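You operate a simulated robot arm through the tools that you are given. There is no shell and no other tool. Be economical: measure what you need, move in short steps, check, and stop when the job is done.

The job below is to be done with a simulated two-armed robot. You get a single attempt, and the scene is never put back.

TASK
Hold the blue tub with a lock bar on the gear bench steady with one hand and flip the lock bar of the tub the other way with the other.
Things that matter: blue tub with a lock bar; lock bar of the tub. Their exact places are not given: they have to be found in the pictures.

It is judged by the outcome, as a careful person would: the job done as asked, and still so three seconds after it is handed in. It fails if anything else is knocked over, pushed out of place, dropped, spilled or broken.

THE ROBOT
Two 7-joint arms with two-finger parallel grippers on one trunk, on a base that drives. Base frame: it is fixed to the floor where the robot stands at the start and does not move with it; the origin is under the middle of the robot, x ahead of it, y to its left, z up. Units: mm, degrees, N and s.
The left shoulder is at the start at [50, 177, 1154], the right one opposite. With the tool pointing down near the work surface each hand reaches from about 220 to 700 mm from the robot's upright axis, wherever it stands, measured 20 degrees to its own side. Places, roughly: lock bar of the tub [600, -100, 1000]. Payload 3.43 kg a hand.
Tool frame (each hand has its own): the origin (TCP) lies between the finger pads and is the grasp point; the fingertips stand 34 mm ahead of it; z points along the fingers, y is the line along which they close. Largest opening 128 mm; finger width 24, thickness 12; the body of the gripper, 48 by 130 mm, starts 96 mm behind the TCP.
Orientation is that of the tool frame in the base frame, as [roll, pitch, yaw] about the fixed x, y, z axes, in that order (R = Rz(yaw) Ry(pitch) Rx(roll)). With the fingers straight down and closing along the base's y, the tool's x points along the base's -x, its y along +y and its z along -z.

THE INTERFACE
- The arms move only by the tool servo_tool. It takes "left_rows", "right_rows" or both (then of equal length, played together; a hand with none holds still); each is a list of rows, each a list of 6 numbers: the shift along the tool's x, y, z in mm, then the turn, a rotation vector about the tool's x, y, z in degrees. In form: [[dx, dy, dz, rx, ry, rz], ...]. A call has 1 to 20 rows; each row is the pose to reach, as a shift and turn from the pose commanded when the call began, along the tool's axes at that moment. "left_grip" and "right_grip" are, for a hand that has rows, the opening, from 0 (shut) to 1 (fully open), set as the call begins (left out, the last holds). Rows are played at 5 a second. More than 50 mm and 8.6 degrees between two rows, or a gripper value outside its range, and nothing of the call is played. A pose out of reach is approached as far as the arm can. The call stops where the force on the tool passes 40 N (or 10 N more than at its start, if that is more) or the arm is blocked; 0.2 s more then pass. Each finger travels about 108 mm/s and halts on what it meets, pressing with about 43 N; the grip force reading is that of the motor and also rises with nothing between the fingers. The clock runs only during rows and for 0.2 s after the last one: add rows that repeat a pose to give the fingers time. It gives the time, the measured TCP pose, the force on the tool (base axes), the opening and the grip force at its end, in the units of the frame above (readings bear some noise), with the torque about the TCP (base axes, N m) and any sound that the robot's microphone picked up, and new pictures: "views" is both (left out), scene, wrist or none (wrist: the cameras of the hands that moved).
- Cameras (640 x 400 px; columns grow to the right, rows downward): "scene" is now at [151.7, -37.9, 1321.9]; the picture's right is [-0.43, -0.90, 0.00], its down [-0.46, 0.22, -0.86] and it looks along [0.78, -0.37, -0.51] (base axes); focal length 214 px, centre (320, 200). "left" rides on the left gripper at [76, 11, -160] in its tool frame; the picture's right is [-0.15, 0.99, 0.00], its down [-0.88, -0.13, -0.46] and it looks along [-0.45, -0.07, 0.89] (tool axes); focal length 234 px, centre (320, 200). "right" rides on the right gripper at [76, -11, -160] in its tool frame; the picture's right is [0.15, 0.99, 0.00], its down [-0.88, 0.13, -0.46] and it looks along [-0.45, 0.07, 0.89] (tool axes); focal length 234 px, centre (320, 200).
- slide_trunk(by): slides the trunk up (or, below 0, down) by that many mm; the arms and the scene camera ride with it, the base frame stays. It gives what a move gives, with no picture.
- roll_base(legs): drives the robot by 1 to 6 legs, each [ahead, turn to the left] in mm and degrees, along the robot's own axes; the way and the turn of a leg run together, so that a leg with both is an arc; at most 1500 mm and 180 degrees a leg. The arms and the cameras ride along, it lands a little off, and it stops where it bumps. It gives what a move gives, and a new picture of the scene camera.
- aim_head(pan, tilt): turns the head with the scene camera to pan (to the left, within 80 degrees either way) and tilt (down, from -29 to 69), counted from straight ahead of the robot. It gives what a move gives, and a new picture of the scene camera.
- locate(camera, pixels): there is no depth. For up to 12 entries [column, row, z] of the newest picture of that camera ("zoom" is the newest enlarged one), the place [x, y] in the base frame at which the ray of that pixel passes the height z, good to about 2 mm. It takes no simulated time.
- inspect(camera, box): a new picture of the part [left, top, right, bottom] of that camera's present view, enlarged. It takes no simulated time.
- sign_off(): hands the job in; it is judged then, once.

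Work in short steps. Measure before you move; look again where a grasp or a placing could have gone wrong, and mend it. You have 80 turns and 260 pictures in all, those below and enlarged ones among them. Open the grippers and draw the arms clear of the work before you hand the job in, unless the task says otherwise; then end with one line.

The tools are called after "Emit:" by a JSON object that holds its "op" and its "data". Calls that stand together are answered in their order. servo_tool: Moves the arms, as the interface text tells. Its arguments: {"type":"object","properties":{"left_rows":{"type":"array","items":{"type":"array","items":{"type":"number"}}},"left_grip":{"type":"number"},"right_rows":{"type":"array","items":{"type":"array","items":{"type":"number"}}},"right_grip":{"type":"number"},"views":{"type":"string","enum":["both","scene","wrist","none"]}},"required":[]} The other tools are called the same way: slide_trunk (by) slides the trunk up or down; roll_base (legs) drives the base; aim_head (pan, tilt) turns the head that bears the scene camera; locate (camera, pixels) gives the place at which the rays of pixels pass given heights; inspect (camera, box) takes an enlarged picture of a part of a camera's view; sign_off () hands the job in.

At the start:

```text
t: 0.0
left_position: [438.0, 47.4, 1207.0]
left_ee_rot: [-180.0, 0.1, -180.0]
left_force: [0.4, 0.4, -0.2]
left_ft_torque: [-0.02, -0.02, 0.01]
left_finger_gap: 128.0
left_gripper_force: 0.1
right_position: [349.7, -267.6, 1226.3]
right_ee_rot: [179.9, 0.1, 180.0]
right_force: [-0.8, -0.2, -0.4]
right_ft_torque: [0.01, -0.04, 0.01]
right_finger_gap: 127.8
right_gripper_force: 0.0
trunk travel left (down, up): [-325.0, 76.0]
robot x, y, heading: [-0.6, 1.0, 0.3]
head pan, tilt: [-25.4, 30.9]
```

scene: 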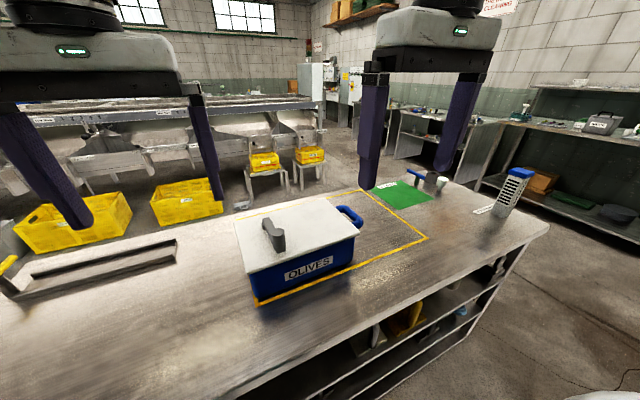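
right: 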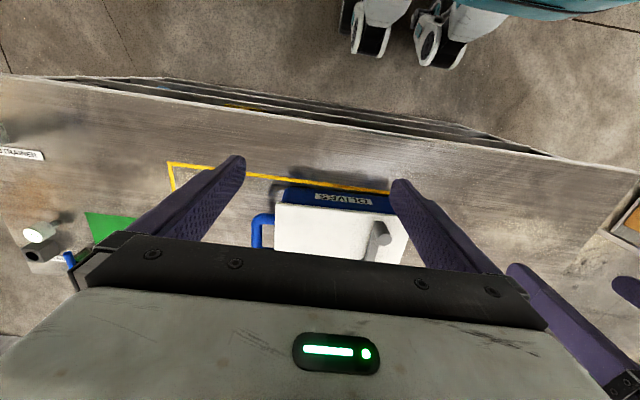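
left: 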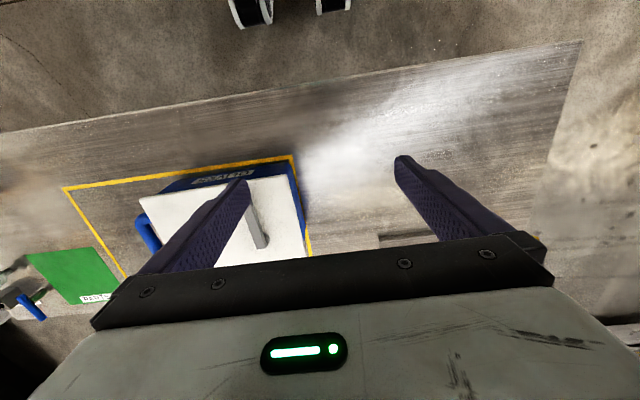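

The tub with a grey bar on its lid is at about pixels (235-360, 200-300) in the scene. I enlarge it to see the bar and its pivot.

Emit:
{"op": "inspect", "data": {"camera": "scene", "box": [220, 180, 380, 310]}}

Emit:
{"op": "inspect", "data": {"camera": "left", "box": [120, 150, 330, 280]}}

Emit:
{"op": "locate", "data": {"camera": "scene", "pixels": [[235, 222, 940], [247, 274, 940], [358, 235, 940], [326, 199, 940], [278, 245, 960], [267, 222, 960], [256, 304, 820], [353, 262, 820]]}}

```text
3.08 times, centred on (300, 245) of scene
```

zoom: 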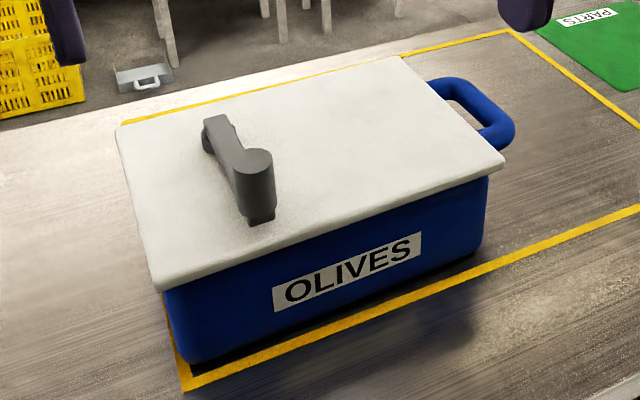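

```text
3.05 times, centred on (225, 215) of left
```

zoom: 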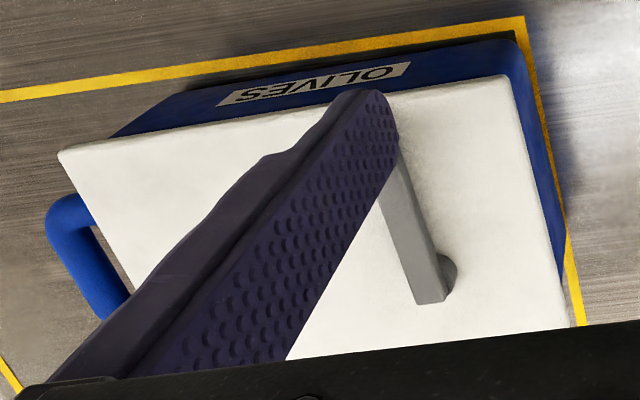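

```text
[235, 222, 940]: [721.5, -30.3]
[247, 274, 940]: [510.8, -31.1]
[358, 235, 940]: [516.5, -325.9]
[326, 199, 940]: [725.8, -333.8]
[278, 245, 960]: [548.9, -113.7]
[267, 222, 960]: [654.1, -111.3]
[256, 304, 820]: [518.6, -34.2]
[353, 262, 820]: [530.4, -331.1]
```

The bar's shape is unclear because the left finger hides part of it. I enlarge the right wrist view too.

Emit:
{"op": "inspect", "data": {"camera": "right", "box": [340, 190, 420, 270]}}

Emit:
{"op": "inspect", "data": {"camera": "scene", "box": [255, 200, 303, 240]}}

Emit:
{"op": "inspect", "data": {"camera": "scene", "box": [380, 150, 560, 230]}}

```text
5.00 times, centred on (380, 230) of right
```

zoom: 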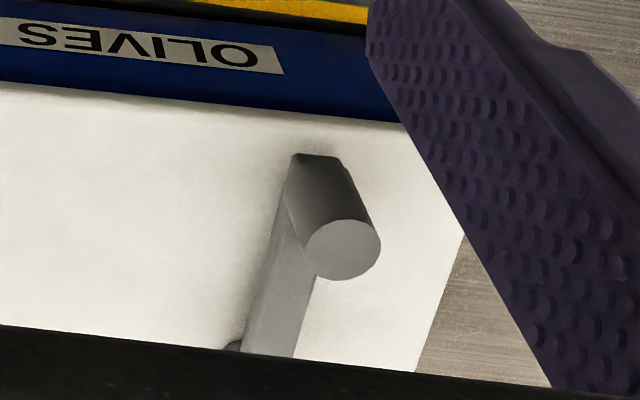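

```text
10.00 times, centred on (279, 220) of scene
```

zoom: 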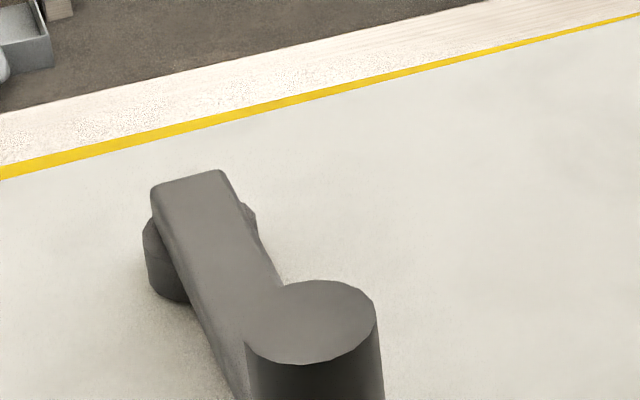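

```text
3.56 times, centred on (470, 190) of scene
```

zoom: 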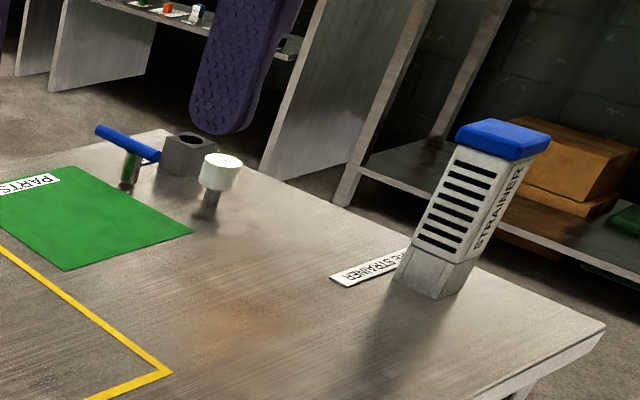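

The bar appears to carry an upright knob at its near end, with a hub under its far end. I triangulate lid height using both cameras on the lid's near-right corner and the knob top.

Emit:
{"op": "inspect", "data": {"camera": "right", "box": [240, 170, 400, 270]}}

Emit:
{"op": "locate", "data": {"camera": "scene", "pixels": [[358.4, 232, 920], [358.4, 232, 940], [358.4, 232, 960], [278.2, 232.3, 960], [278.2, 232.3, 980], [278.2, 232.3, 1000]]}}

Emit:
{"op": "locate", "data": {"camera": "right", "pixels": [[384.5, 240, 960], [384.5, 240, 980], [384.5, 240, 1000], [276, 205, 920], [276, 205, 940], [276, 205, 960]]}}

```text
4.00 times, centred on (320, 220) of right
```

zoom: 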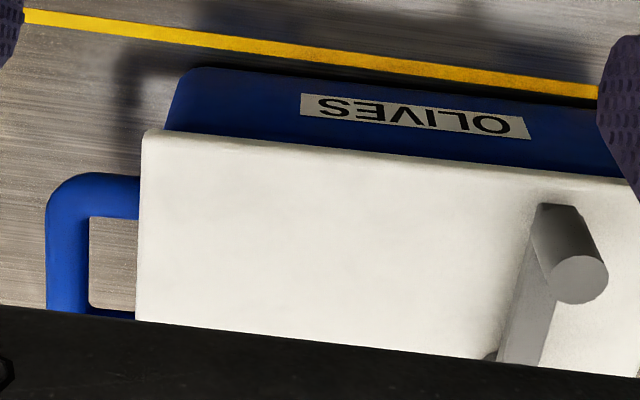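

```text
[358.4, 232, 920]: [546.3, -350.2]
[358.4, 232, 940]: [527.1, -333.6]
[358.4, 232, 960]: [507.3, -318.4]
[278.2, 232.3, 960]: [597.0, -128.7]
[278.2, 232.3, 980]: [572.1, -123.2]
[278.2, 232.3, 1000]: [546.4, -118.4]
```

```text
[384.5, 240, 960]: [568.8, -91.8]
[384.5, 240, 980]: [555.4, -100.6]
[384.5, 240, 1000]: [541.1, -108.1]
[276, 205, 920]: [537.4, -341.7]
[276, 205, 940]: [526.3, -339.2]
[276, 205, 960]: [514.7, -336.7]
```

Knob top comes out near (535, -113, 1008) and the lid near z≈942. I move the hands so that the right camera sees the handle and the left camera sees the bar between the fingers.

Emit:
{"op": "servo_tool", "data": {"right_rows": [[-30, -30, 0, 0, 0, 0], [-60, -60, 0, 0, 0, 0], [-90, -90, 0, 0, 0, 0], [-120, -115, 0, 0, 0, 0], [-120, -115, 0, 0, 0, 0]], "left_rows": [[0, -35, 0, 0, 0, 0], [0, -70, 0, 0, 0, 0], [0, -105, 0, 0, 0, 0], [0, -140, 0, 0, 0, 0], [0, -140, 0, 0, 0, 0]]}}

```text
t: 1.2
left_position: [441.7, -90.5, 1205.5]
left_ee_rot: [-180.0, 0.0, -179.8]
left_force: [0.3, -0.2, 0.0]
left_ft_torque: [-0.01, -0.02, -0.01]
left_finger_gap: 127.9
left_gripper_force: 0.0
right_position: [468.4, -379.2, 1225.9]
right_ee_rot: [-179.8, 0.1, 180.0]
right_force: [-0.6, 0.3, 0.3]
right_ft_torque: [-0.03, 0.0, 0.01]
right_finger_gap: 127.9
right_gripper_force: 0.1
trunk travel left (down, up): [-325.0, 76.0]
robot x, y, heading: [-2.3, -1.7, -0.1]
head pan, tilt: [-25.4, 30.9]
```

scene: 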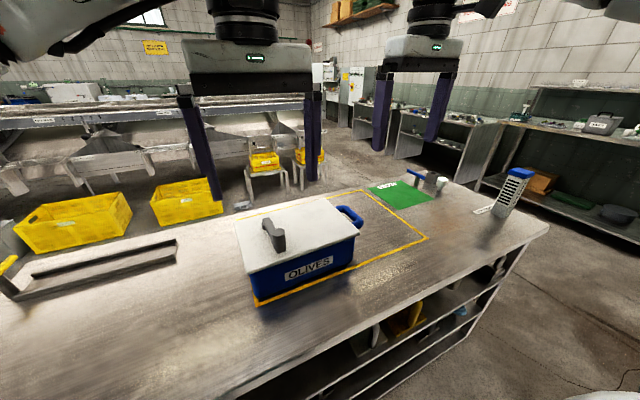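
right: 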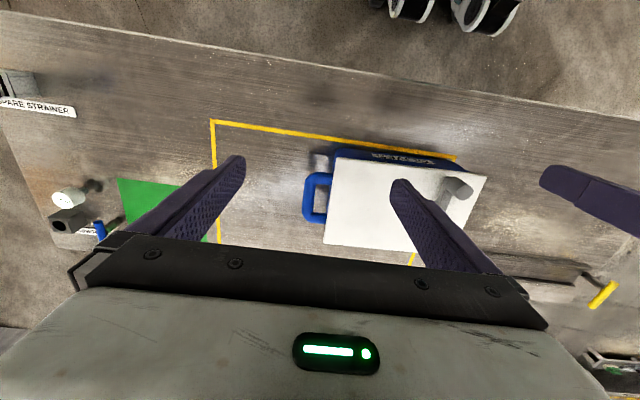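
left: 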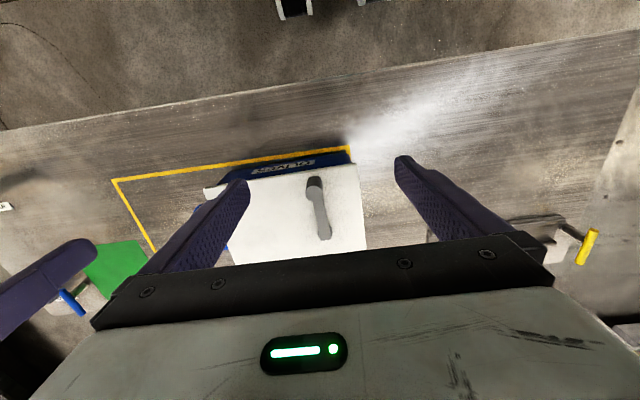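

The bar at (318, 210) in the left view and the handle at (315, 198) in the right view are visible; I enlarge both.

Emit:
{"op": "inspect", "data": {"camera": "left", "box": [240, 150, 380, 250]}}

Emit:
{"op": "inspect", "data": {"camera": "right", "box": [280, 140, 420, 250]}}

Emit:
{"op": "inspect", "data": {"camera": "scene", "box": [325, 195, 373, 235]}}

```text
4.00 times, centred on (310, 200) of left
```

zoom: 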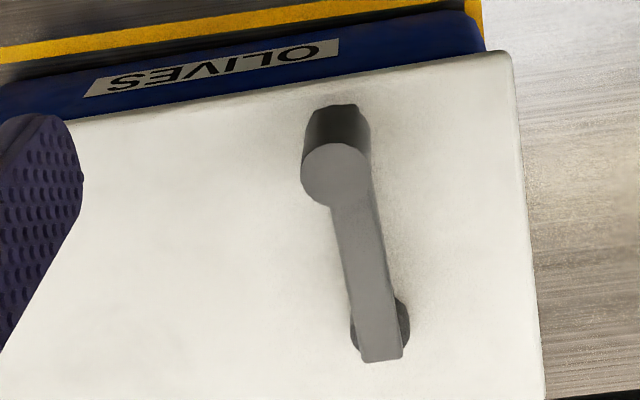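

```text
3.64 times, centred on (350, 195) of right
```

zoom: 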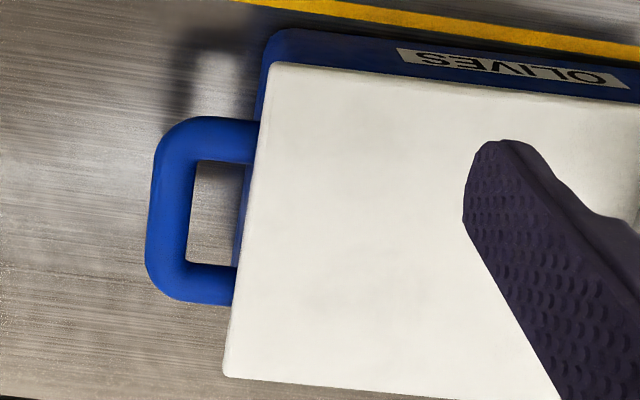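

```text
10.00 times, centred on (349, 215) of scene
```

zoom: 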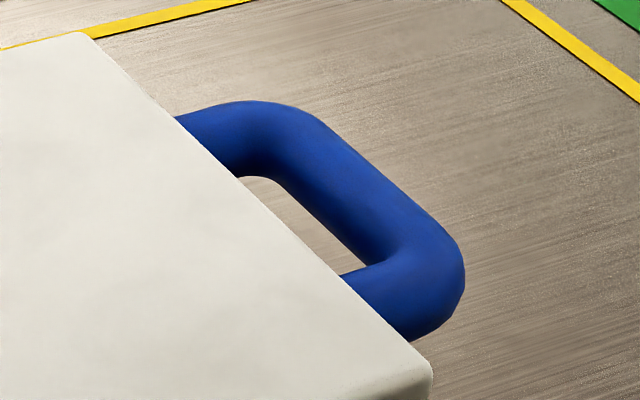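

Bar rests on a vertical round hub at its far end, with the knob at the near end. I triangulate handle, knob and hub.

Emit:
{"op": "locate", "data": {"camera": "left", "pixels": [[313.75, 193.75, 990], [313.75, 193.75, 1000], [313.75, 193.75, 1010], [325, 232, 950], [325, 232, 970], [325.5, 240, 970], [356, 164, 930], [356, 164, 940], [356, 164, 950]]}}

Emit:
{"op": "locate", "data": {"camera": "scene", "pixels": [[360, 222, 890], [360, 222, 910], [344.5, 209, 890], [344.5, 209, 910], [266.5, 223, 950], [266.5, 223, 970], [278.5, 232.5, 1000], [278.5, 232.5, 1010], [236, 224, 940], [248, 273, 940], [358.4, 232, 940], [319, 197.5, 940]]}}

Emit:
{"op": "locate", "data": {"camera": "right", "pixels": [[311.5, 181, 870], [311.5, 181, 890], [311.5, 181, 910], [310.2, 217, 870], [310.2, 217, 890], [310.2, 217, 910], [329, 159, 940], [315, 185, 900], [329, 185, 900], [315, 214, 900], [328, 214, 900]]}}

```text
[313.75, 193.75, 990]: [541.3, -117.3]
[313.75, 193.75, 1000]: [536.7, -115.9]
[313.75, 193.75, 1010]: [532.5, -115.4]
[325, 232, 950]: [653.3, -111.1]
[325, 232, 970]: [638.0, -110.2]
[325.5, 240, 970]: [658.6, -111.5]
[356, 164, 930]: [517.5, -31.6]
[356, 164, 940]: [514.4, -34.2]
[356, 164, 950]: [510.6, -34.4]
```

```text
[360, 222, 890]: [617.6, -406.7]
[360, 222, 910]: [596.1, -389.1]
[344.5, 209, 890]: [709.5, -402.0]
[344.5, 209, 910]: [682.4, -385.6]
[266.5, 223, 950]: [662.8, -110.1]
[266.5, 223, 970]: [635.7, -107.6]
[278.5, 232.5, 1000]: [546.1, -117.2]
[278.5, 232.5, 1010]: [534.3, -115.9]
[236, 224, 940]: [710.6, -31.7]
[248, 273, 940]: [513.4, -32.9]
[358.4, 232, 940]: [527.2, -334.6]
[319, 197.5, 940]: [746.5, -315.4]
```

```text
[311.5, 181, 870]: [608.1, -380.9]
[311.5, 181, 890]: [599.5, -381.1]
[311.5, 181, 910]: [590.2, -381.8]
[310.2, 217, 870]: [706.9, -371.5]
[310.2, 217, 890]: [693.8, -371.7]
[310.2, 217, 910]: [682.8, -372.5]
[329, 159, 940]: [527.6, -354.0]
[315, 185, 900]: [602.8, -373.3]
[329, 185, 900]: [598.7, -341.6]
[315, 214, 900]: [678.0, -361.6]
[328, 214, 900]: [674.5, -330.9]
```

Handle's outer bar lies around x 588–680, y≈-380, z≈915; hub ≈(640,-109), knob ≈(534,-116). The handle is near the reach limit, so I check the distance to the bench edge before considering a short drive ahead.

Emit:
{"op": "locate", "data": {"camera": "right", "pixels": [[100, 28, 820], [320, 67, 820], [500, 98, 820], [410, 18, 0], [490, 30, 0]]}}

Emit:
{"op": "aim_head", "data": {"pan": -20, "tilt": 60}}

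```text
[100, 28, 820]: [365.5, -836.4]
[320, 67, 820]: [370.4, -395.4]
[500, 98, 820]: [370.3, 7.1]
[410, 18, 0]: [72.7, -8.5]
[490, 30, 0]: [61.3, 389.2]
```

```text
t: 2.1
left_position: [441.9, -90.6, 1206.2]
left_ee_rot: [-179.9, 0.0, 180.0]
left_force: [0.1, 0.5, 0.3]
left_ft_torque: [0.04, -0.02, 0.0]
left_finger_gap: 128.1
left_gripper_force: 0.0
right_position: [467.5, -380.4, 1225.5]
right_ee_rot: [180.0, 0.1, 179.9]
right_force: [-0.2, -0.2, -0.6]
right_ft_torque: [-0.03, -0.01, -0.01]
right_finger_gap: 128.0
right_gripper_force: 0.0
trunk travel left (down, up): [-325.0, 76.0]
robot x, y, heading: [-1.1, 1.4, -0.2]
head pan, tilt: [-20.0, 60.0]
```

scene: 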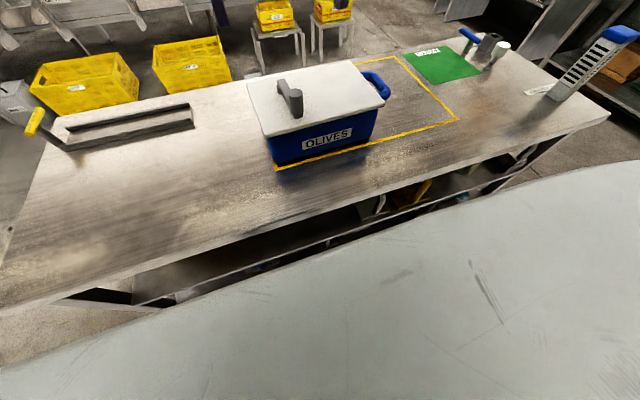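

The bench edge is at x=370, so I try the reach without driving first. I bring the right hand above the handle at about (625,-381,1090), with 4° yaw and the opening reduced to ~54 mm.

Emit:
{"op": "servo_tool", "data": {"right_rows": [[-35, 0, 0, 0, 0, -1], [-70, 0, 20, 0, 0, -2], [-105, 0, 50, 0, 0, -3], [-135, 0, 85, 0, 0, -4], [-157, 0, 120, 0, 0, -4], [-157, 0, 120, 0, 0, -4], [-157, 0, 120, 0, 0, -4]], "right_grip": 0.42}}

```text
t: 3.7
left_position: [441.8, -91.3, 1204.8]
left_ee_rot: [180.0, 0.0, 180.0]
left_force: [0.5, -0.1, 1.0]
left_ft_torque: [0.02, 0.0, -0.01]
left_finger_gap: 127.7
left_gripper_force: 0.0
right_position: [590.3, -383.2, 1096.8]
right_ee_rot: [-180.0, 0.2, -176.1]
right_force: [0.9, 0.2, 1.1]
right_ft_torque: [0.0, 0.0, -0.02]
right_finger_gap: 53.7
right_gripper_force: 0.1
right hand out of reach, approached as far as the arm can: row 3, 4, 5, 6, 7
trunk travel left (down, up): [-325.0, 76.0]
robot x, y, heading: [0.2, -0.5, -0.0]
head pan, tilt: [-20.0, 60.0]
```

scene: 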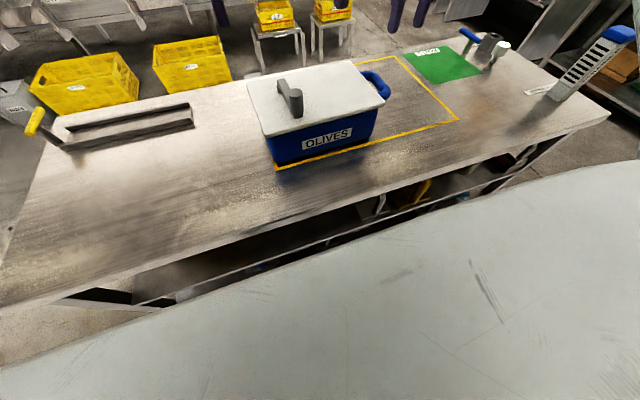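
right: 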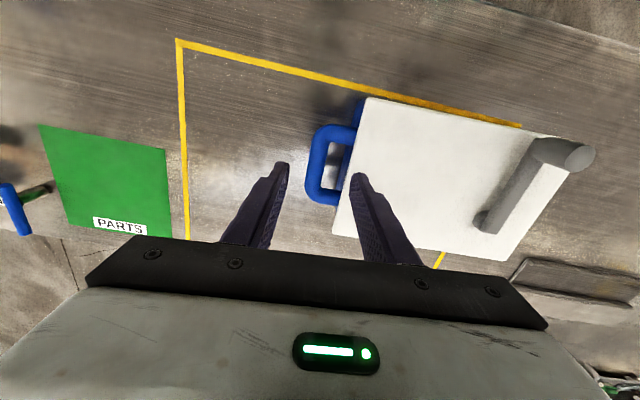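

The arm stops at x≈590, so the base should come forward a little. I estimate where the front edge of the robot's body (line (0,370)–(640,165)) is at various heights.

Emit:
{"op": "locate", "data": {"camera": "scene", "pixels": [[320, 262, 300], [320, 262, 600], [320, 262, 800], [320, 262, 1000], [560, 178, 300], [560, 178, 600], [100, 338, 300], [100, 338, 600], [100, 338, 900]]}}

Emit:
{"op": "aim_head", "data": {"pan": 0, "tilt": 69}}

```text
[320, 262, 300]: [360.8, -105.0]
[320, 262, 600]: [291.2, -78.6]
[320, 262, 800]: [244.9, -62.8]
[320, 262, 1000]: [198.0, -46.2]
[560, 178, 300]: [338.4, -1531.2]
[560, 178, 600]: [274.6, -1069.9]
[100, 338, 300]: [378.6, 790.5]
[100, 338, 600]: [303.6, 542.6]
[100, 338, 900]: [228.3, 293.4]
```

```text
t: 4.6
left_position: [440.9, -92.2, 1205.3]
left_ee_rot: [-179.9, 0.0, 180.0]
left_force: [0.1, -0.1, 0.0]
left_ft_torque: [-0.02, 0.0, 0.0]
left_finger_gap: 128.1
left_gripper_force: 0.0
right_position: [591.3, -385.8, 1098.4]
right_ee_rot: [-179.9, 0.2, -176.0]
right_force: [0.2, -0.6, 0.1]
right_ft_torque: [-0.02, 0.01, 0.01]
right_finger_gap: 54.0
right_gripper_force: 0.2
trunk travel left (down, up): [-325.0, 76.0]
robot x, y, heading: [0.4, 3.9, -0.1]
head pan, tilt: [0.0, 68.8]
```

scene: 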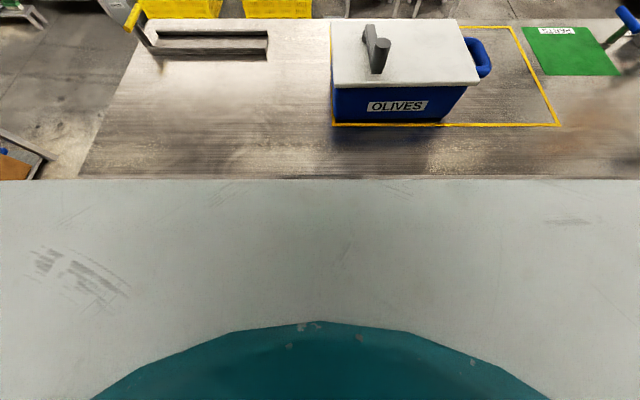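

The wrist pictures at the start showed the robot's feet well clear of the bench edge, so I drive 90 mm ahead with the hands above everything.

Emit:
{"op": "roll_base", "data": {"legs": [[90, 0]]}}

```text
t: 5.7
left_position: [529.1, -91.7, 1205.6]
left_ee_rot: [-179.9, 0.0, 180.0]
left_force: [0.2, 0.0, -0.1]
left_ft_torque: [-0.04, 0.03, -0.02]
left_finger_gap: 128.2
left_gripper_force: 0.1
right_position: [678.0, -386.0, 1096.5]
right_ee_rot: [180.0, 0.2, -176.1]
right_force: [-0.1, -0.1, -0.1]
right_ft_torque: [-0.04, 0.05, 0.0]
right_finger_gap: 53.7
right_gripper_force: 0.1
trunk travel left (down, up): [-325.0, 76.0]
robot x, y, heading: [88.4, -0.6, -0.0]
head pan, tilt: [0.0, 68.8]
```

scene: 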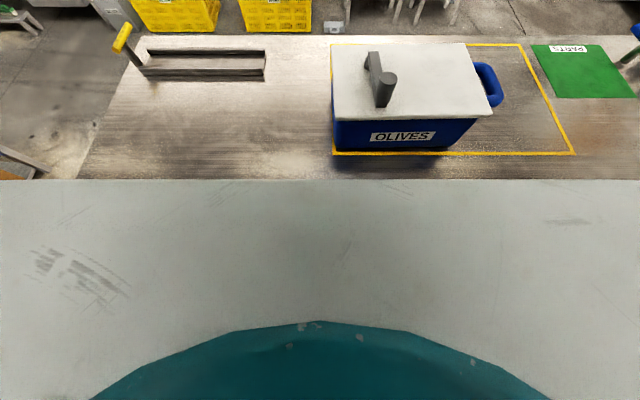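

Drive went cleanly. Now I bring the right hand back to about x=634 above the handle and down to z≈1000, then look.

Emit:
{"op": "servo_tool", "data": {"right_rows": [[22, 2, 20, 0, 0, 0], [44, 4, 50, 0, 0, 0], [44, 4, 80, 0, 0, 0], [44, 4, 80, 0, 0, 0]], "views": "wrist"}}

Emit:
{"op": "aim_head", "data": {"pan": -25, "tilt": 40}}

```text
t: 6.7
left_position: [528.9, -91.5, 1205.7]
left_ee_rot: [180.0, 0.0, 180.0]
left_force: [-1.1, -0.4, 0.3]
left_ft_torque: [-0.02, -0.01, 0.0]
left_finger_gap: 128.1
left_gripper_force: 0.0
right_position: [633.0, -383.1, 1016.1]
right_ee_rot: [179.9, 0.2, -176.2]
right_force: [-0.2, 0.1, -0.1]
right_ft_torque: [0.02, -0.01, -0.02]
right_finger_gap: 54.0
right_gripper_force: 0.0
trunk travel left (down, up): [-325.0, 76.0]
robot x, y, heading: [85.4, 0.3, -0.0]
head pan, tilt: [0.0, 68.8]
```

right: 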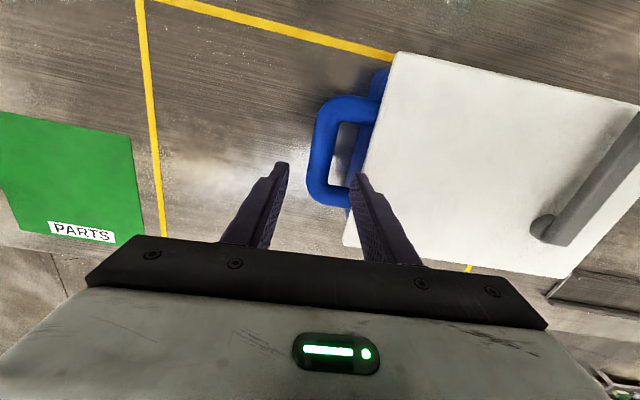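

```text
t: 7.6
left_position: [529.0, -91.1, 1205.7]
left_ee_rot: [-179.9, -0.1, 179.9]
left_force: [0.2, 0.2, -0.1]
left_ft_torque: [0.03, -0.01, -0.02]
left_finger_gap: 127.8
left_gripper_force: 0.0
right_position: [632.4, -384.0, 1016.5]
right_ee_rot: [180.0, 0.2, -176.0]
right_force: [0.5, -0.1, -0.3]
right_ft_torque: [0.01, 0.01, 0.02]
right_finger_gap: 53.9
right_gripper_force: 0.1
trunk travel left (down, up): [-325.0, 76.0]
robot x, y, heading: [87.3, 3.2, -0.1]
head pan, tilt: [-25.0, 40.0]
```

scene: 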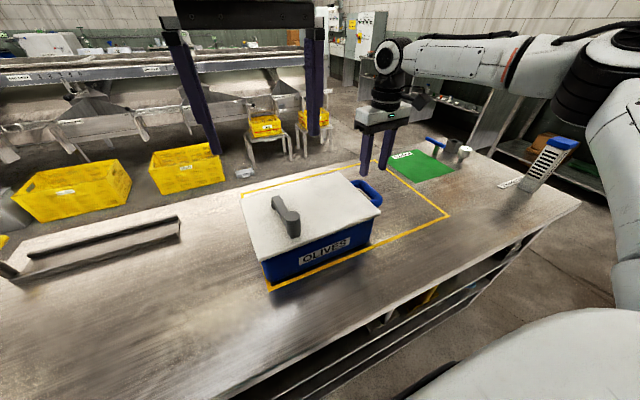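

I enlarge the right view around the handle and compute its outer-bar position at z≈915.

Emit:
{"op": "inspect", "data": {"camera": "right", "box": [270, 60, 430, 240]}}

Emit:
{"op": "locate", "data": {"camera": "right", "pixels": [[322, 150, 905], [322, 150, 915], [322, 150, 925], [332, 150, 915], [312, 150, 915], [330, 106, 915], [328, 196, 915], [335, 150, 905], [370, 150, 942]]}}

Emit:
{"op": "inspect", "data": {"camera": "scene", "box": [340, 120, 420, 220]}}

```text
2.22 times, centred on (350, 150) of right
```

zoom: 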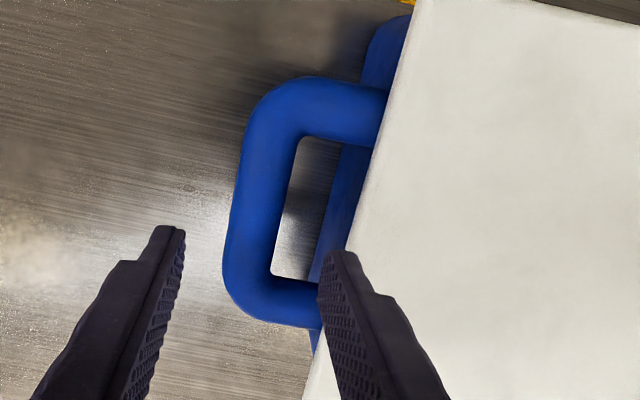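

```text
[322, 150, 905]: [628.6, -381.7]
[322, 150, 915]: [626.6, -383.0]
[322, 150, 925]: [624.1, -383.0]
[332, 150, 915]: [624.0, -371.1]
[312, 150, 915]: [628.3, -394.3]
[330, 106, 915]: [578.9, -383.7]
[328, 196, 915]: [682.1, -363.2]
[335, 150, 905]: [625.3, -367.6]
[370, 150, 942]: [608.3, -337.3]
```

```text
4.00 times, centred on (380, 170) of scene
```

zoom: 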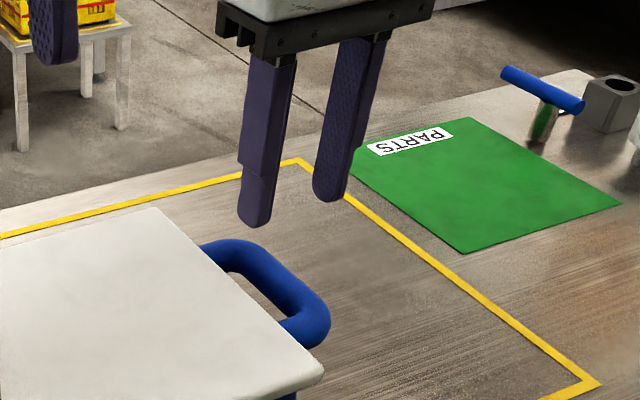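

The tube center at x=627 is (y≈-383, width 25), with the hole spanning x≈598–668 and y≈-370 to the lid edge at -337. The TCP is lined up, so I go straight down 102 mm.

Emit:
{"op": "servo_tool", "data": {"right_rows": [[0, 1, 30, 0, 0, 0], [0, 1, 60, 0, 0, 0], [0, 1, 85, 0, 0, 0], [0, 1, 102, 0, 0, 0], [0, 1, 102, 0, 0, 0]]}}

```text
t: 8.8
left_position: [528.8, -92.2, 1204.0]
left_ee_rot: [180.0, -0.1, 179.9]
left_force: [-0.4, -0.5, -0.3]
left_ft_torque: [0.01, 0.0, -0.01]
left_finger_gap: 128.0
left_gripper_force: 0.0
right_position: [630.2, -383.7, 912.9]
right_ee_rot: [180.0, 0.2, -176.1]
right_force: [0.7, 0.8, 0.2]
right_ft_torque: [-0.02, -0.01, 0.01]
right_finger_gap: 53.9
right_gripper_force: 0.0
trunk travel left (down, up): [-325.0, 76.0]
robot x, y, heading: [88.4, 0.9, -0.4]
head pan, tilt: [-25.0, 40.0]
```

scene: 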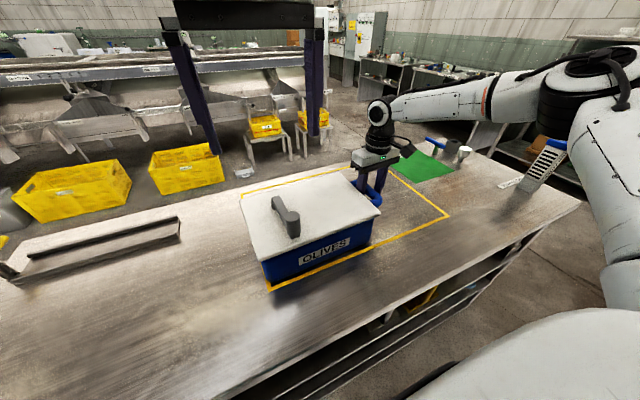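
right: 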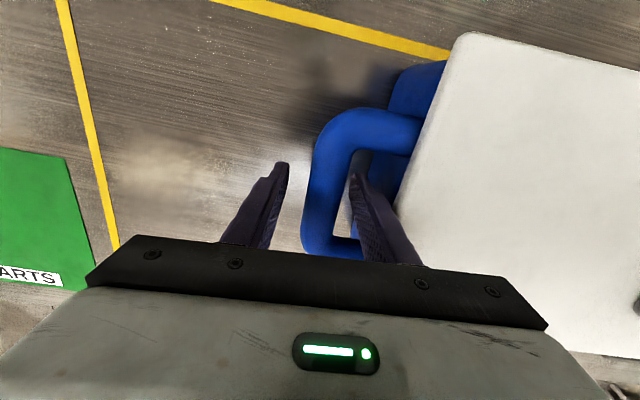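

The inner finger sits in the handle's hole and the tube (px 308–348) is between the fingers. I close the right gripper.

Emit:
{"op": "servo_tool", "data": {"right_rows": [[0, 0, 0, 0, 0, 0], [0, 0, 0, 0, 0, 0], [0, 0, 0, 0, 0, 0], [0, 0, 0, 0, 0, 0]], "right_grip": 0.0}}

Emit:
{"op": "inspect", "data": {"camera": "left", "box": [160, 60, 480, 260]}}

```text
t: 9.8
left_position: [530.0, -91.7, 1205.1]
left_ee_rot: [-180.0, 0.0, 179.9]
left_force: [0.3, -0.2, -0.1]
left_ft_torque: [-0.01, 0.06, 0.0]
left_finger_gap: 127.7
left_gripper_force: 0.2
right_position: [630.2, -384.8, 914.1]
right_ee_rot: [-180.0, 0.2, -176.1]
right_force: [0.9, -0.2, -0.5]
right_ft_torque: [-0.11, -0.38, -0.13]
right_finger_gap: 25.8
right_gripper_force: 42.3
trunk travel left (down, up): [-325.0, 76.0]
robot x, y, heading: [89.4, 1.6, -0.2]
head pan, tilt: [-25.0, 40.0]
```

scene: 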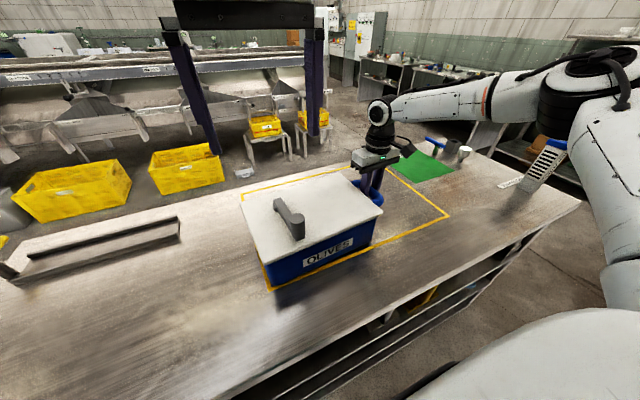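
right: 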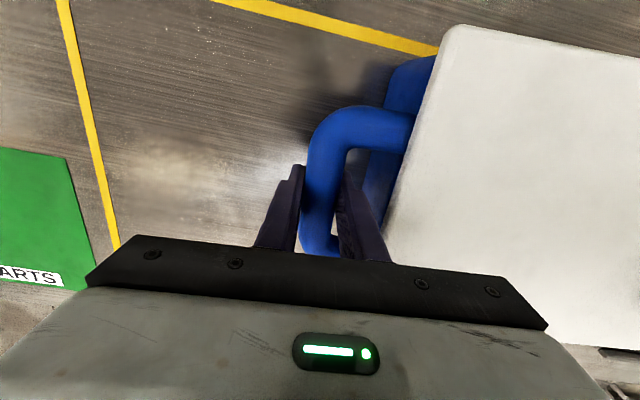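

```text
2.00 times, centred on (320, 160) of left
```

zoom: 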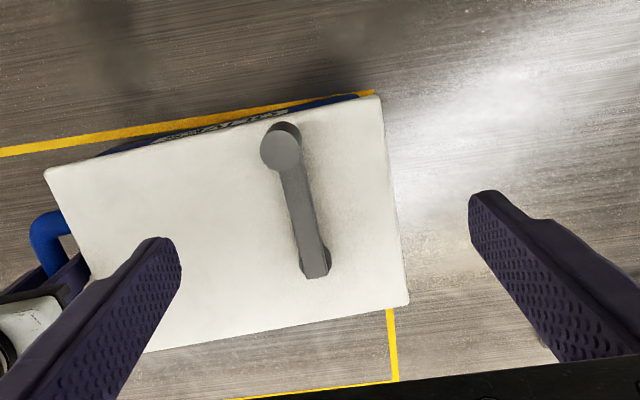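

Handle is gripped (25.8 mm, 42 N). Now I refine knob and hub positions from the left view.

Emit:
{"op": "locate", "data": {"camera": "left", "pixels": [[301, 135, 1008], [317.5, 190, 950], [318.5, 198, 968], [348.5, 108.5, 942], [363.5, 211, 942], [296, 125.5, 960]]}}

Emit:
{"op": "inspect", "data": {"camera": "scene", "box": [255, 180, 335, 250]}}

Emit:
{"op": "locate", "data": {"camera": "scene", "pixels": [[293, 217, 1000], [293, 217, 1010], [279, 203, 965], [293, 236, 960]]}}

```text
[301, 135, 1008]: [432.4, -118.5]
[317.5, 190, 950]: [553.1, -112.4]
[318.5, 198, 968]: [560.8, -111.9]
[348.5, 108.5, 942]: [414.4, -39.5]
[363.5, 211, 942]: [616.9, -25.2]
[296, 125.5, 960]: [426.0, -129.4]
```

```text
5.71 times, centred on (295, 215) of scene
```

zoom: 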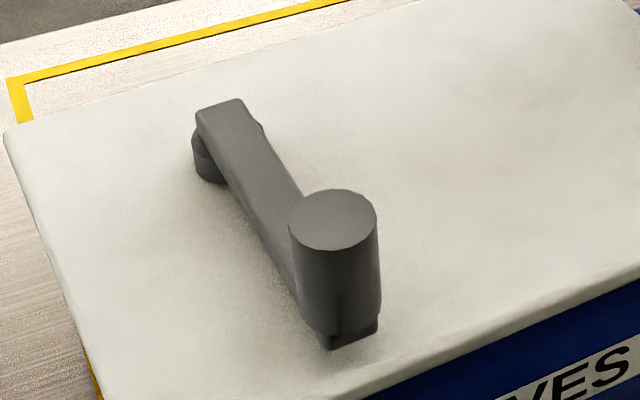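

```text
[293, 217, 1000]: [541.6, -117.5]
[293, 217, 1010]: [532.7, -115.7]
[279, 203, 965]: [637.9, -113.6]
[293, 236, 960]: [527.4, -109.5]
```

The left picture predates the drive, so I need a new one. I close the left gripper to use as a pusher and move it to about (534,-65,1100) on the +y side of the knob, well clear of it.

Emit:
{"op": "servo_tool", "data": {"left_rows": [[-2, 15, 30, 0, 0, 0], [-4, 27, 65, 0, 0, 0], [-4, 27, 100, 0, 0, 0], [-4, 27, 100, 0, 0, 0], [-4, 27, 100, 0, 0, 0]], "left_grip": 0.0}}

```text
t: 11.0
left_position: [533.0, -65.5, 1105.9]
left_ee_rot: [-180.0, 0.0, -180.0]
left_force: [-0.3, 0.4, 0.0]
left_ft_torque: [0.0, -0.01, 0.01]
left_finger_gap: 0.0
left_gripper_force: 32.9
right_position: [631.6, -384.1, 912.7]
right_ee_rot: [-180.0, 0.1, -176.2]
right_force: [1.2, -1.2, -0.6]
right_ft_torque: [-0.04, -0.17, -0.24]
right_finger_gap: 25.8
right_gripper_force: 42.8
trunk travel left (down, up): [-325.0, 76.0]
robot x, y, heading: [86.6, 4.2, -0.0]
head pan, tilt: [-25.0, 40.0]
```

scene: 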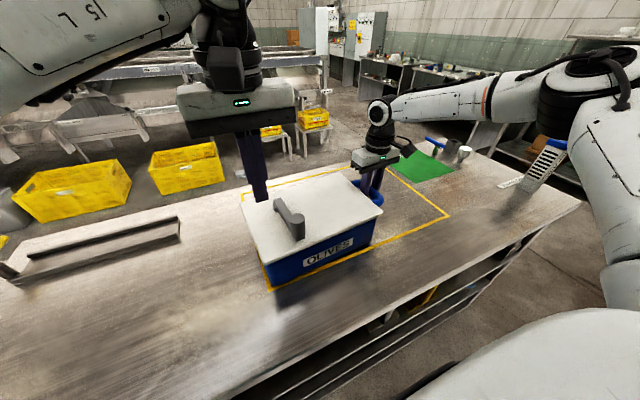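
left: 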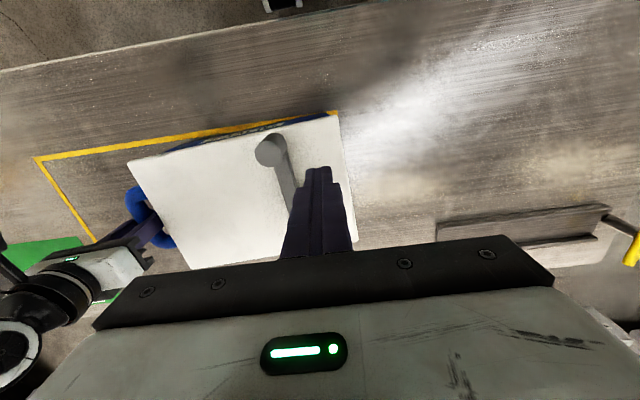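

Emit:
{"op": "inspect", "data": {"camera": "left", "box": [220, 100, 370, 220]}}

Emit:
{"op": "locate", "data": {"camera": "left", "pixels": [[270, 150, 1000], [270, 150, 1008], [270, 150, 1015], [340, 113, 942], [130, 162, 942]]}}

```text
3.33 times, centred on (295, 160) of left
```

zoom: 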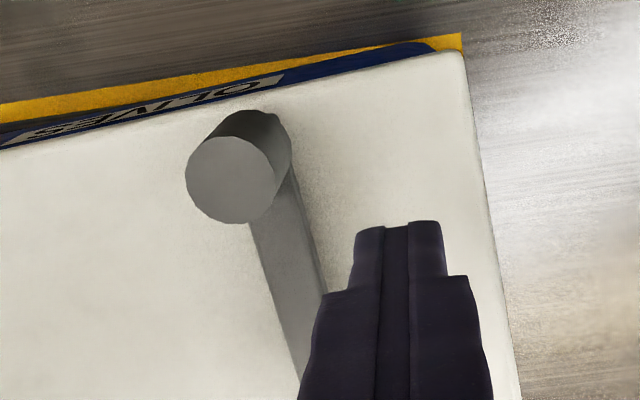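

```text
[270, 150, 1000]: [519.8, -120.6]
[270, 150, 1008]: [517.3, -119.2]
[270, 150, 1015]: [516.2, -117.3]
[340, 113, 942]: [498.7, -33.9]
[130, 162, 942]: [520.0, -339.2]
```

My pixel reading was coarse; I use the enlarged picture for locating.

Emit:
{"op": "locate", "data": {"camera": "zoom", "pixels": [[230, 180, 1000], [230, 180, 1008], [462, 52, 942], [395, 225, 1072], [188, 180, 1005], [274, 180, 1005]]}}

Emit:
{"op": "inspect", "data": {"camera": "scene", "box": [235, 170, 345, 270]}}

```text
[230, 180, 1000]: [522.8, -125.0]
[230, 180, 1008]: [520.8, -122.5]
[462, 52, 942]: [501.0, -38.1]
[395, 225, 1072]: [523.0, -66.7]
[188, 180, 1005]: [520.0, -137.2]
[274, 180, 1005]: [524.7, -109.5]
```

```text
4.00 times, centred on (290, 220) of scene
```

zoom: 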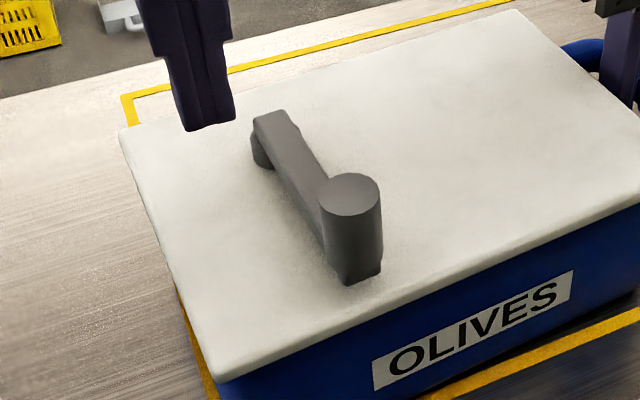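

I cross-check in the scene view, using fingertip and knob in the same picture.

Emit:
{"op": "locate", "data": {"camera": "zoom", "pixels": [[208, 128, 1072], [350, 195, 1008], [350, 195, 1000], [350, 195, 1015], [222, 378, 942], [122, 135, 942], [516, 14, 942], [272, 122, 968]]}}

```text
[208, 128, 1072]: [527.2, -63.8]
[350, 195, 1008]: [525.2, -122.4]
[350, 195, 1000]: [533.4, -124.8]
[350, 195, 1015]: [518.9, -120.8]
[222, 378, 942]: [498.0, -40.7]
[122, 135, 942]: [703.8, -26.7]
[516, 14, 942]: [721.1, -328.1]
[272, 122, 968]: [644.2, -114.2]
```

The tub turned slightly when gripped: the knob is now at ≈(522,-122) and the hub at ≈(632,-113), R≈110. I lower the closed left fingers to (522,-80,1012) beside the knob.

Emit:
{"op": "servo_tool", "data": {"left_rows": [[11, -14, 20, 0, 0, 0], [11, -14, 50, 0, 0, 0], [11, -14, 80, 0, 0, 0], [11, -14, 94, 0, 0, 0], [11, -14, 94, 0, 0, 0]]}}

Emit:
{"op": "inspect", "data": {"camera": "scene", "box": [235, 170, 345, 270]}}

```text
t: 12.2
left_position: [521.4, -79.1, 1010.6]
left_ee_rot: [179.9, 0.0, 179.8]
left_force: [0.3, -0.2, -1.0]
left_ft_torque: [0.01, 0.02, -0.01]
left_finger_gap: 0.0
left_gripper_force: 32.6
right_position: [632.2, -385.3, 912.9]
right_ee_rot: [-179.9, 0.1, -176.1]
right_force: [1.4, -1.0, 0.5]
right_ft_torque: [0.01, -0.01, -0.18]
right_finger_gap: 25.5
right_gripper_force: 43.0
trunk travel left (down, up): [-325.0, 76.0]
robot x, y, heading: [87.7, 3.8, -0.2]
head pan, tilt: [-25.0, 40.0]
```

scene: 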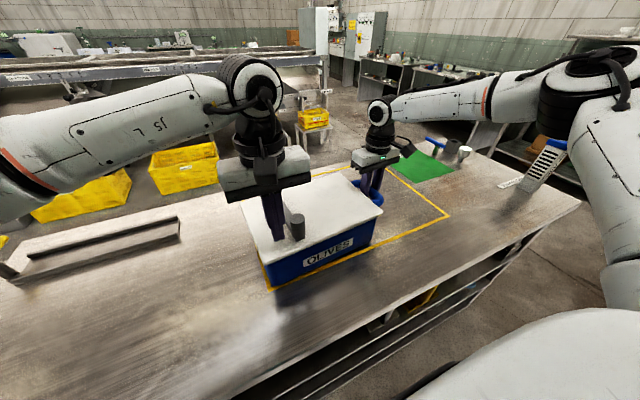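
left: 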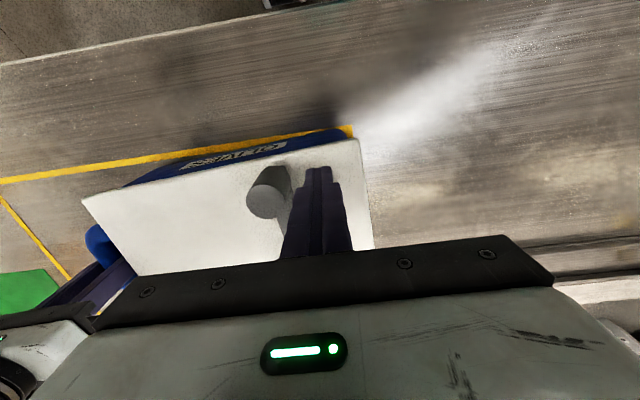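

```text
4.00 times, centred on (290, 220) of scene
```

zoom: 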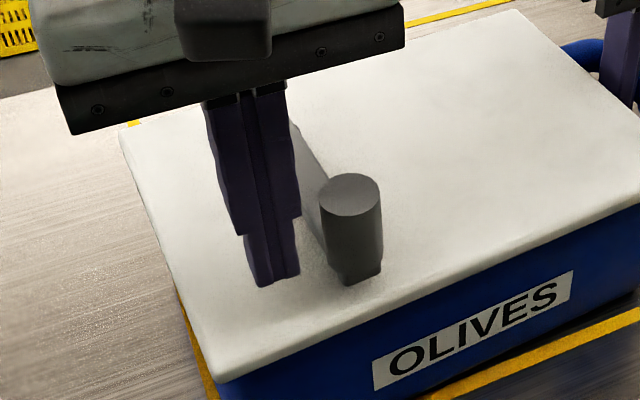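

The pusher is beside the knob. I push gently toward -y by up to 45 mm and watch the force.

Emit:
{"op": "servo_tool", "data": {"left_rows": [[0, -8, 0, 0, 0, 0], [0, -16, 0, 0, 0, 0], [0, -24, 0, 0, 0, 0], [0, -32, 0, 0, 0, 0], [-1, -39, 0, 0, 0, 0], [-2, -46, 0, 0, 0, 0]]}}

Emit:
{"op": "inspect", "data": {"camera": "scene", "box": [235, 170, 345, 270]}}

```text
t: 13.6
left_position: [523.7, -125.5, 1011.5]
left_ee_rot: [180.0, -0.1, 180.0]
left_force: [-0.9, 1.9, -2.7]
left_ft_torque: [0.09, 0.03, 0.01]
left_finger_gap: 0.0
left_gripper_force: 33.1
right_position: [630.2, -386.3, 913.2]
right_ee_rot: [180.0, 0.1, -176.1]
right_force: [0.6, -2.9, 0.8]
right_ft_torque: [-0.36, 0.19, 0.16]
right_finger_gap: 25.6
right_gripper_force: 43.4
trunk travel left (down, up): [-325.0, 76.0]
robot x, y, heading: [86.5, -0.1, 0.1]
head pan, tilt: [-25.0, 40.0]
```

scene: 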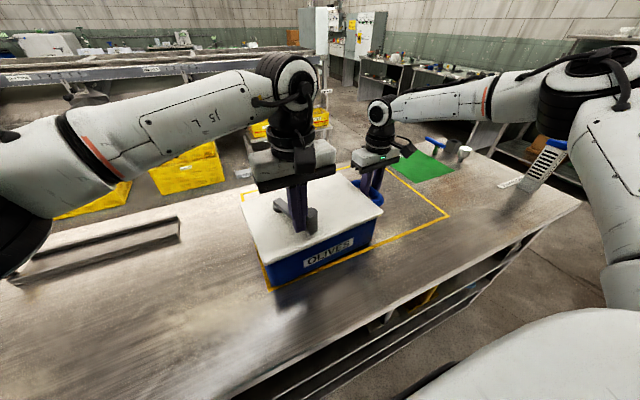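
left: 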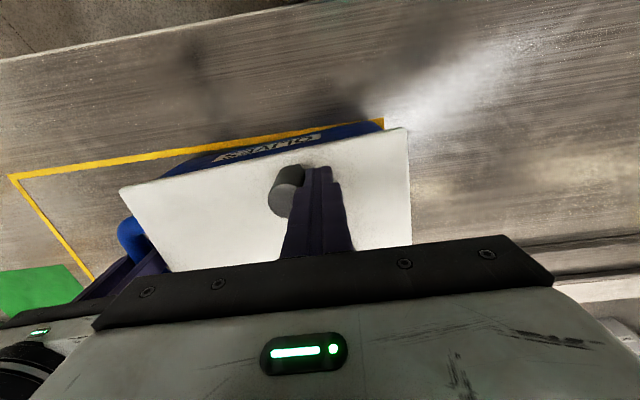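

```text
4.00 times, centred on (290, 220) of scene
```

zoom: 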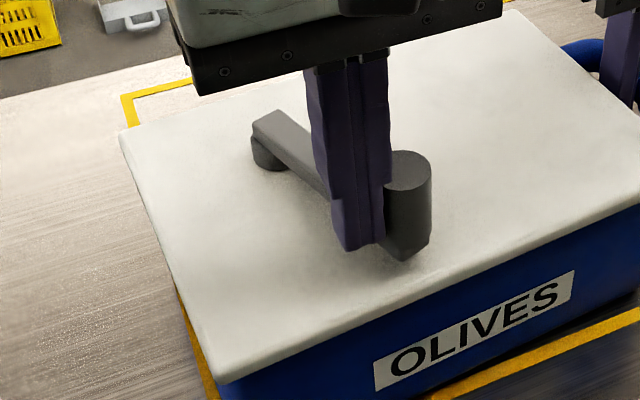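

The bar swings easily about its hub (≈2 N). I continue along the arc up to about 55° for the pusher.

Emit:
{"op": "servo_tool", "data": {"left_rows": [[-2, -8, 0, 0, 0, 0], [-4.5, -15.5, 0, 0, 0, 0], [-7, -25, 0, 0, 0, 0], [-10, -33.5, 0, 0, 0, 0], [-15, -42, 0, 0, 0, 0], [-20, -49.5, 0, 0, 0, 0], [-26, -57, 0, 0, 0, 0], [-32, -63.5, 0, 0, 0, 0], [-39, -70, 0, 0, 0, 0], [-46, -75.5, 0, 0, 0, 0]]}}

Emit:
{"op": "inspect", "data": {"camera": "scene", "box": [235, 150, 345, 250]}}

```text
t: 16.0
left_position: [564.9, -144.6, 1015.5]
left_ee_rot: [-179.3, -0.2, -176.7]
left_force: [-0.3, -0.3, 0.2]
left_ft_torque: [-0.01, 0.0, 0.0]
left_finger_gap: 0.1
left_gripper_force: 32.9
left hand out of reach, approached as far as the arm can: row 6, 7, 8, 9, 10
right_position: [630.8, -385.2, 913.7]
right_ee_rot: [-180.0, 0.1, -176.1]
right_force: [1.5, -0.4, -0.4]
right_ft_torque: [0.03, 0.09, -0.07]
right_finger_gap: 25.7
right_gripper_force: 42.8
trunk travel left (down, up): [-325.0, 76.0]
robot x, y, heading: [87.6, -2.2, 0.0]
head pan, tilt: [-25.0, 40.0]
stopped in row 10 (left hand): the arm was blocked; the commanded pose is now the measured one
```

scene: 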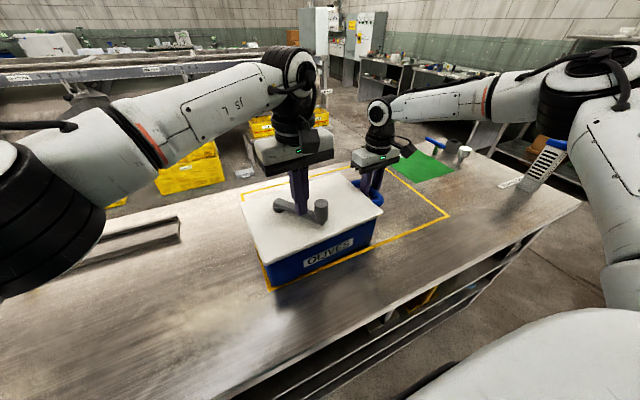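
left: 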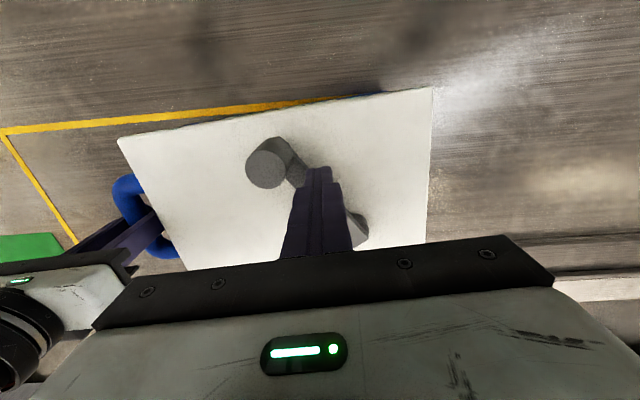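

```text
4.00 times, centred on (290, 200) of scene
```

zoom: 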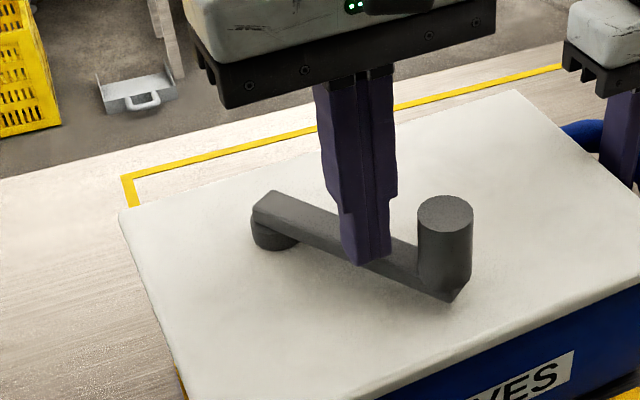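

The left arm reached its limit near y≈-150, with the bar swung about half-way. I'll lift the left hand, release and lift the right hand, then turn the base right so both arms reach better.

Emit:
{"op": "servo_tool", "data": {"left_rows": [[0, 0, -35, 0, 0, 0], [0, 0, -70, 0, 0, 0], [0, 0, -100, 0, 0, 0], [0, 0, -100, 0, 0, 0], [0, 0, -100, 0, 0, 0], [0, 0, -100, 0, 0, 0], [0, 0, -100, 0, 0, 0], [0, 0, -100, 0, 0, 0]], "right_rows": [[0, 0, 0, 0, 0, 0], [0, 0, 0, 0, 0, 0], [0, 0, 0, 0, 0, 0], [0, 0, -30, 0, 0, 0], [0, 0, -70, 0, 0, 0], [0, 0, -110, 0, 0, 0], [0, 0, -140, 0, 0, 0], [0, 0, -140, 0, 0, 0]], "right_grip": 0.42, "views": "scene"}}

```text
t: 18.0
left_position: [588.7, -102.9, 1115.6]
left_ee_rot: [-177.6, -1.2, -172.1]
left_force: [-0.2, 0.8, 0.3]
left_ft_torque: [-0.03, -0.04, -0.02]
left_finger_gap: 0.1
left_gripper_force: 33.5
left hand out of reach, approached as far as the arm can: row 2, 3, 4, 5, 6, 7, 8
right_position: [630.3, -382.9, 1054.2]
right_ee_rot: [-180.0, 0.1, -176.0]
right_force: [-0.2, 1.2, 0.3]
right_ft_torque: [0.01, -0.05, 0.01]
right_finger_gap: 53.8
right_gripper_force: 0.0
trunk travel left (down, up): [-325.0, 76.0]
robot x, y, heading: [90.6, -1.2, -0.2]
head pan, tilt: [-25.0, 40.0]
stopped in row 8 (left hand): the arm was blocked; the commanded pose is now the measured one
```

scene: 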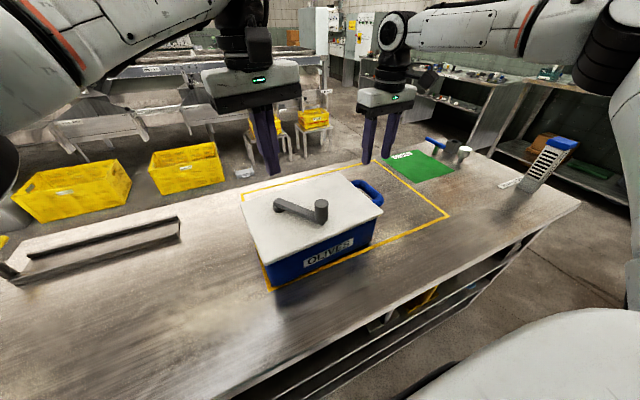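

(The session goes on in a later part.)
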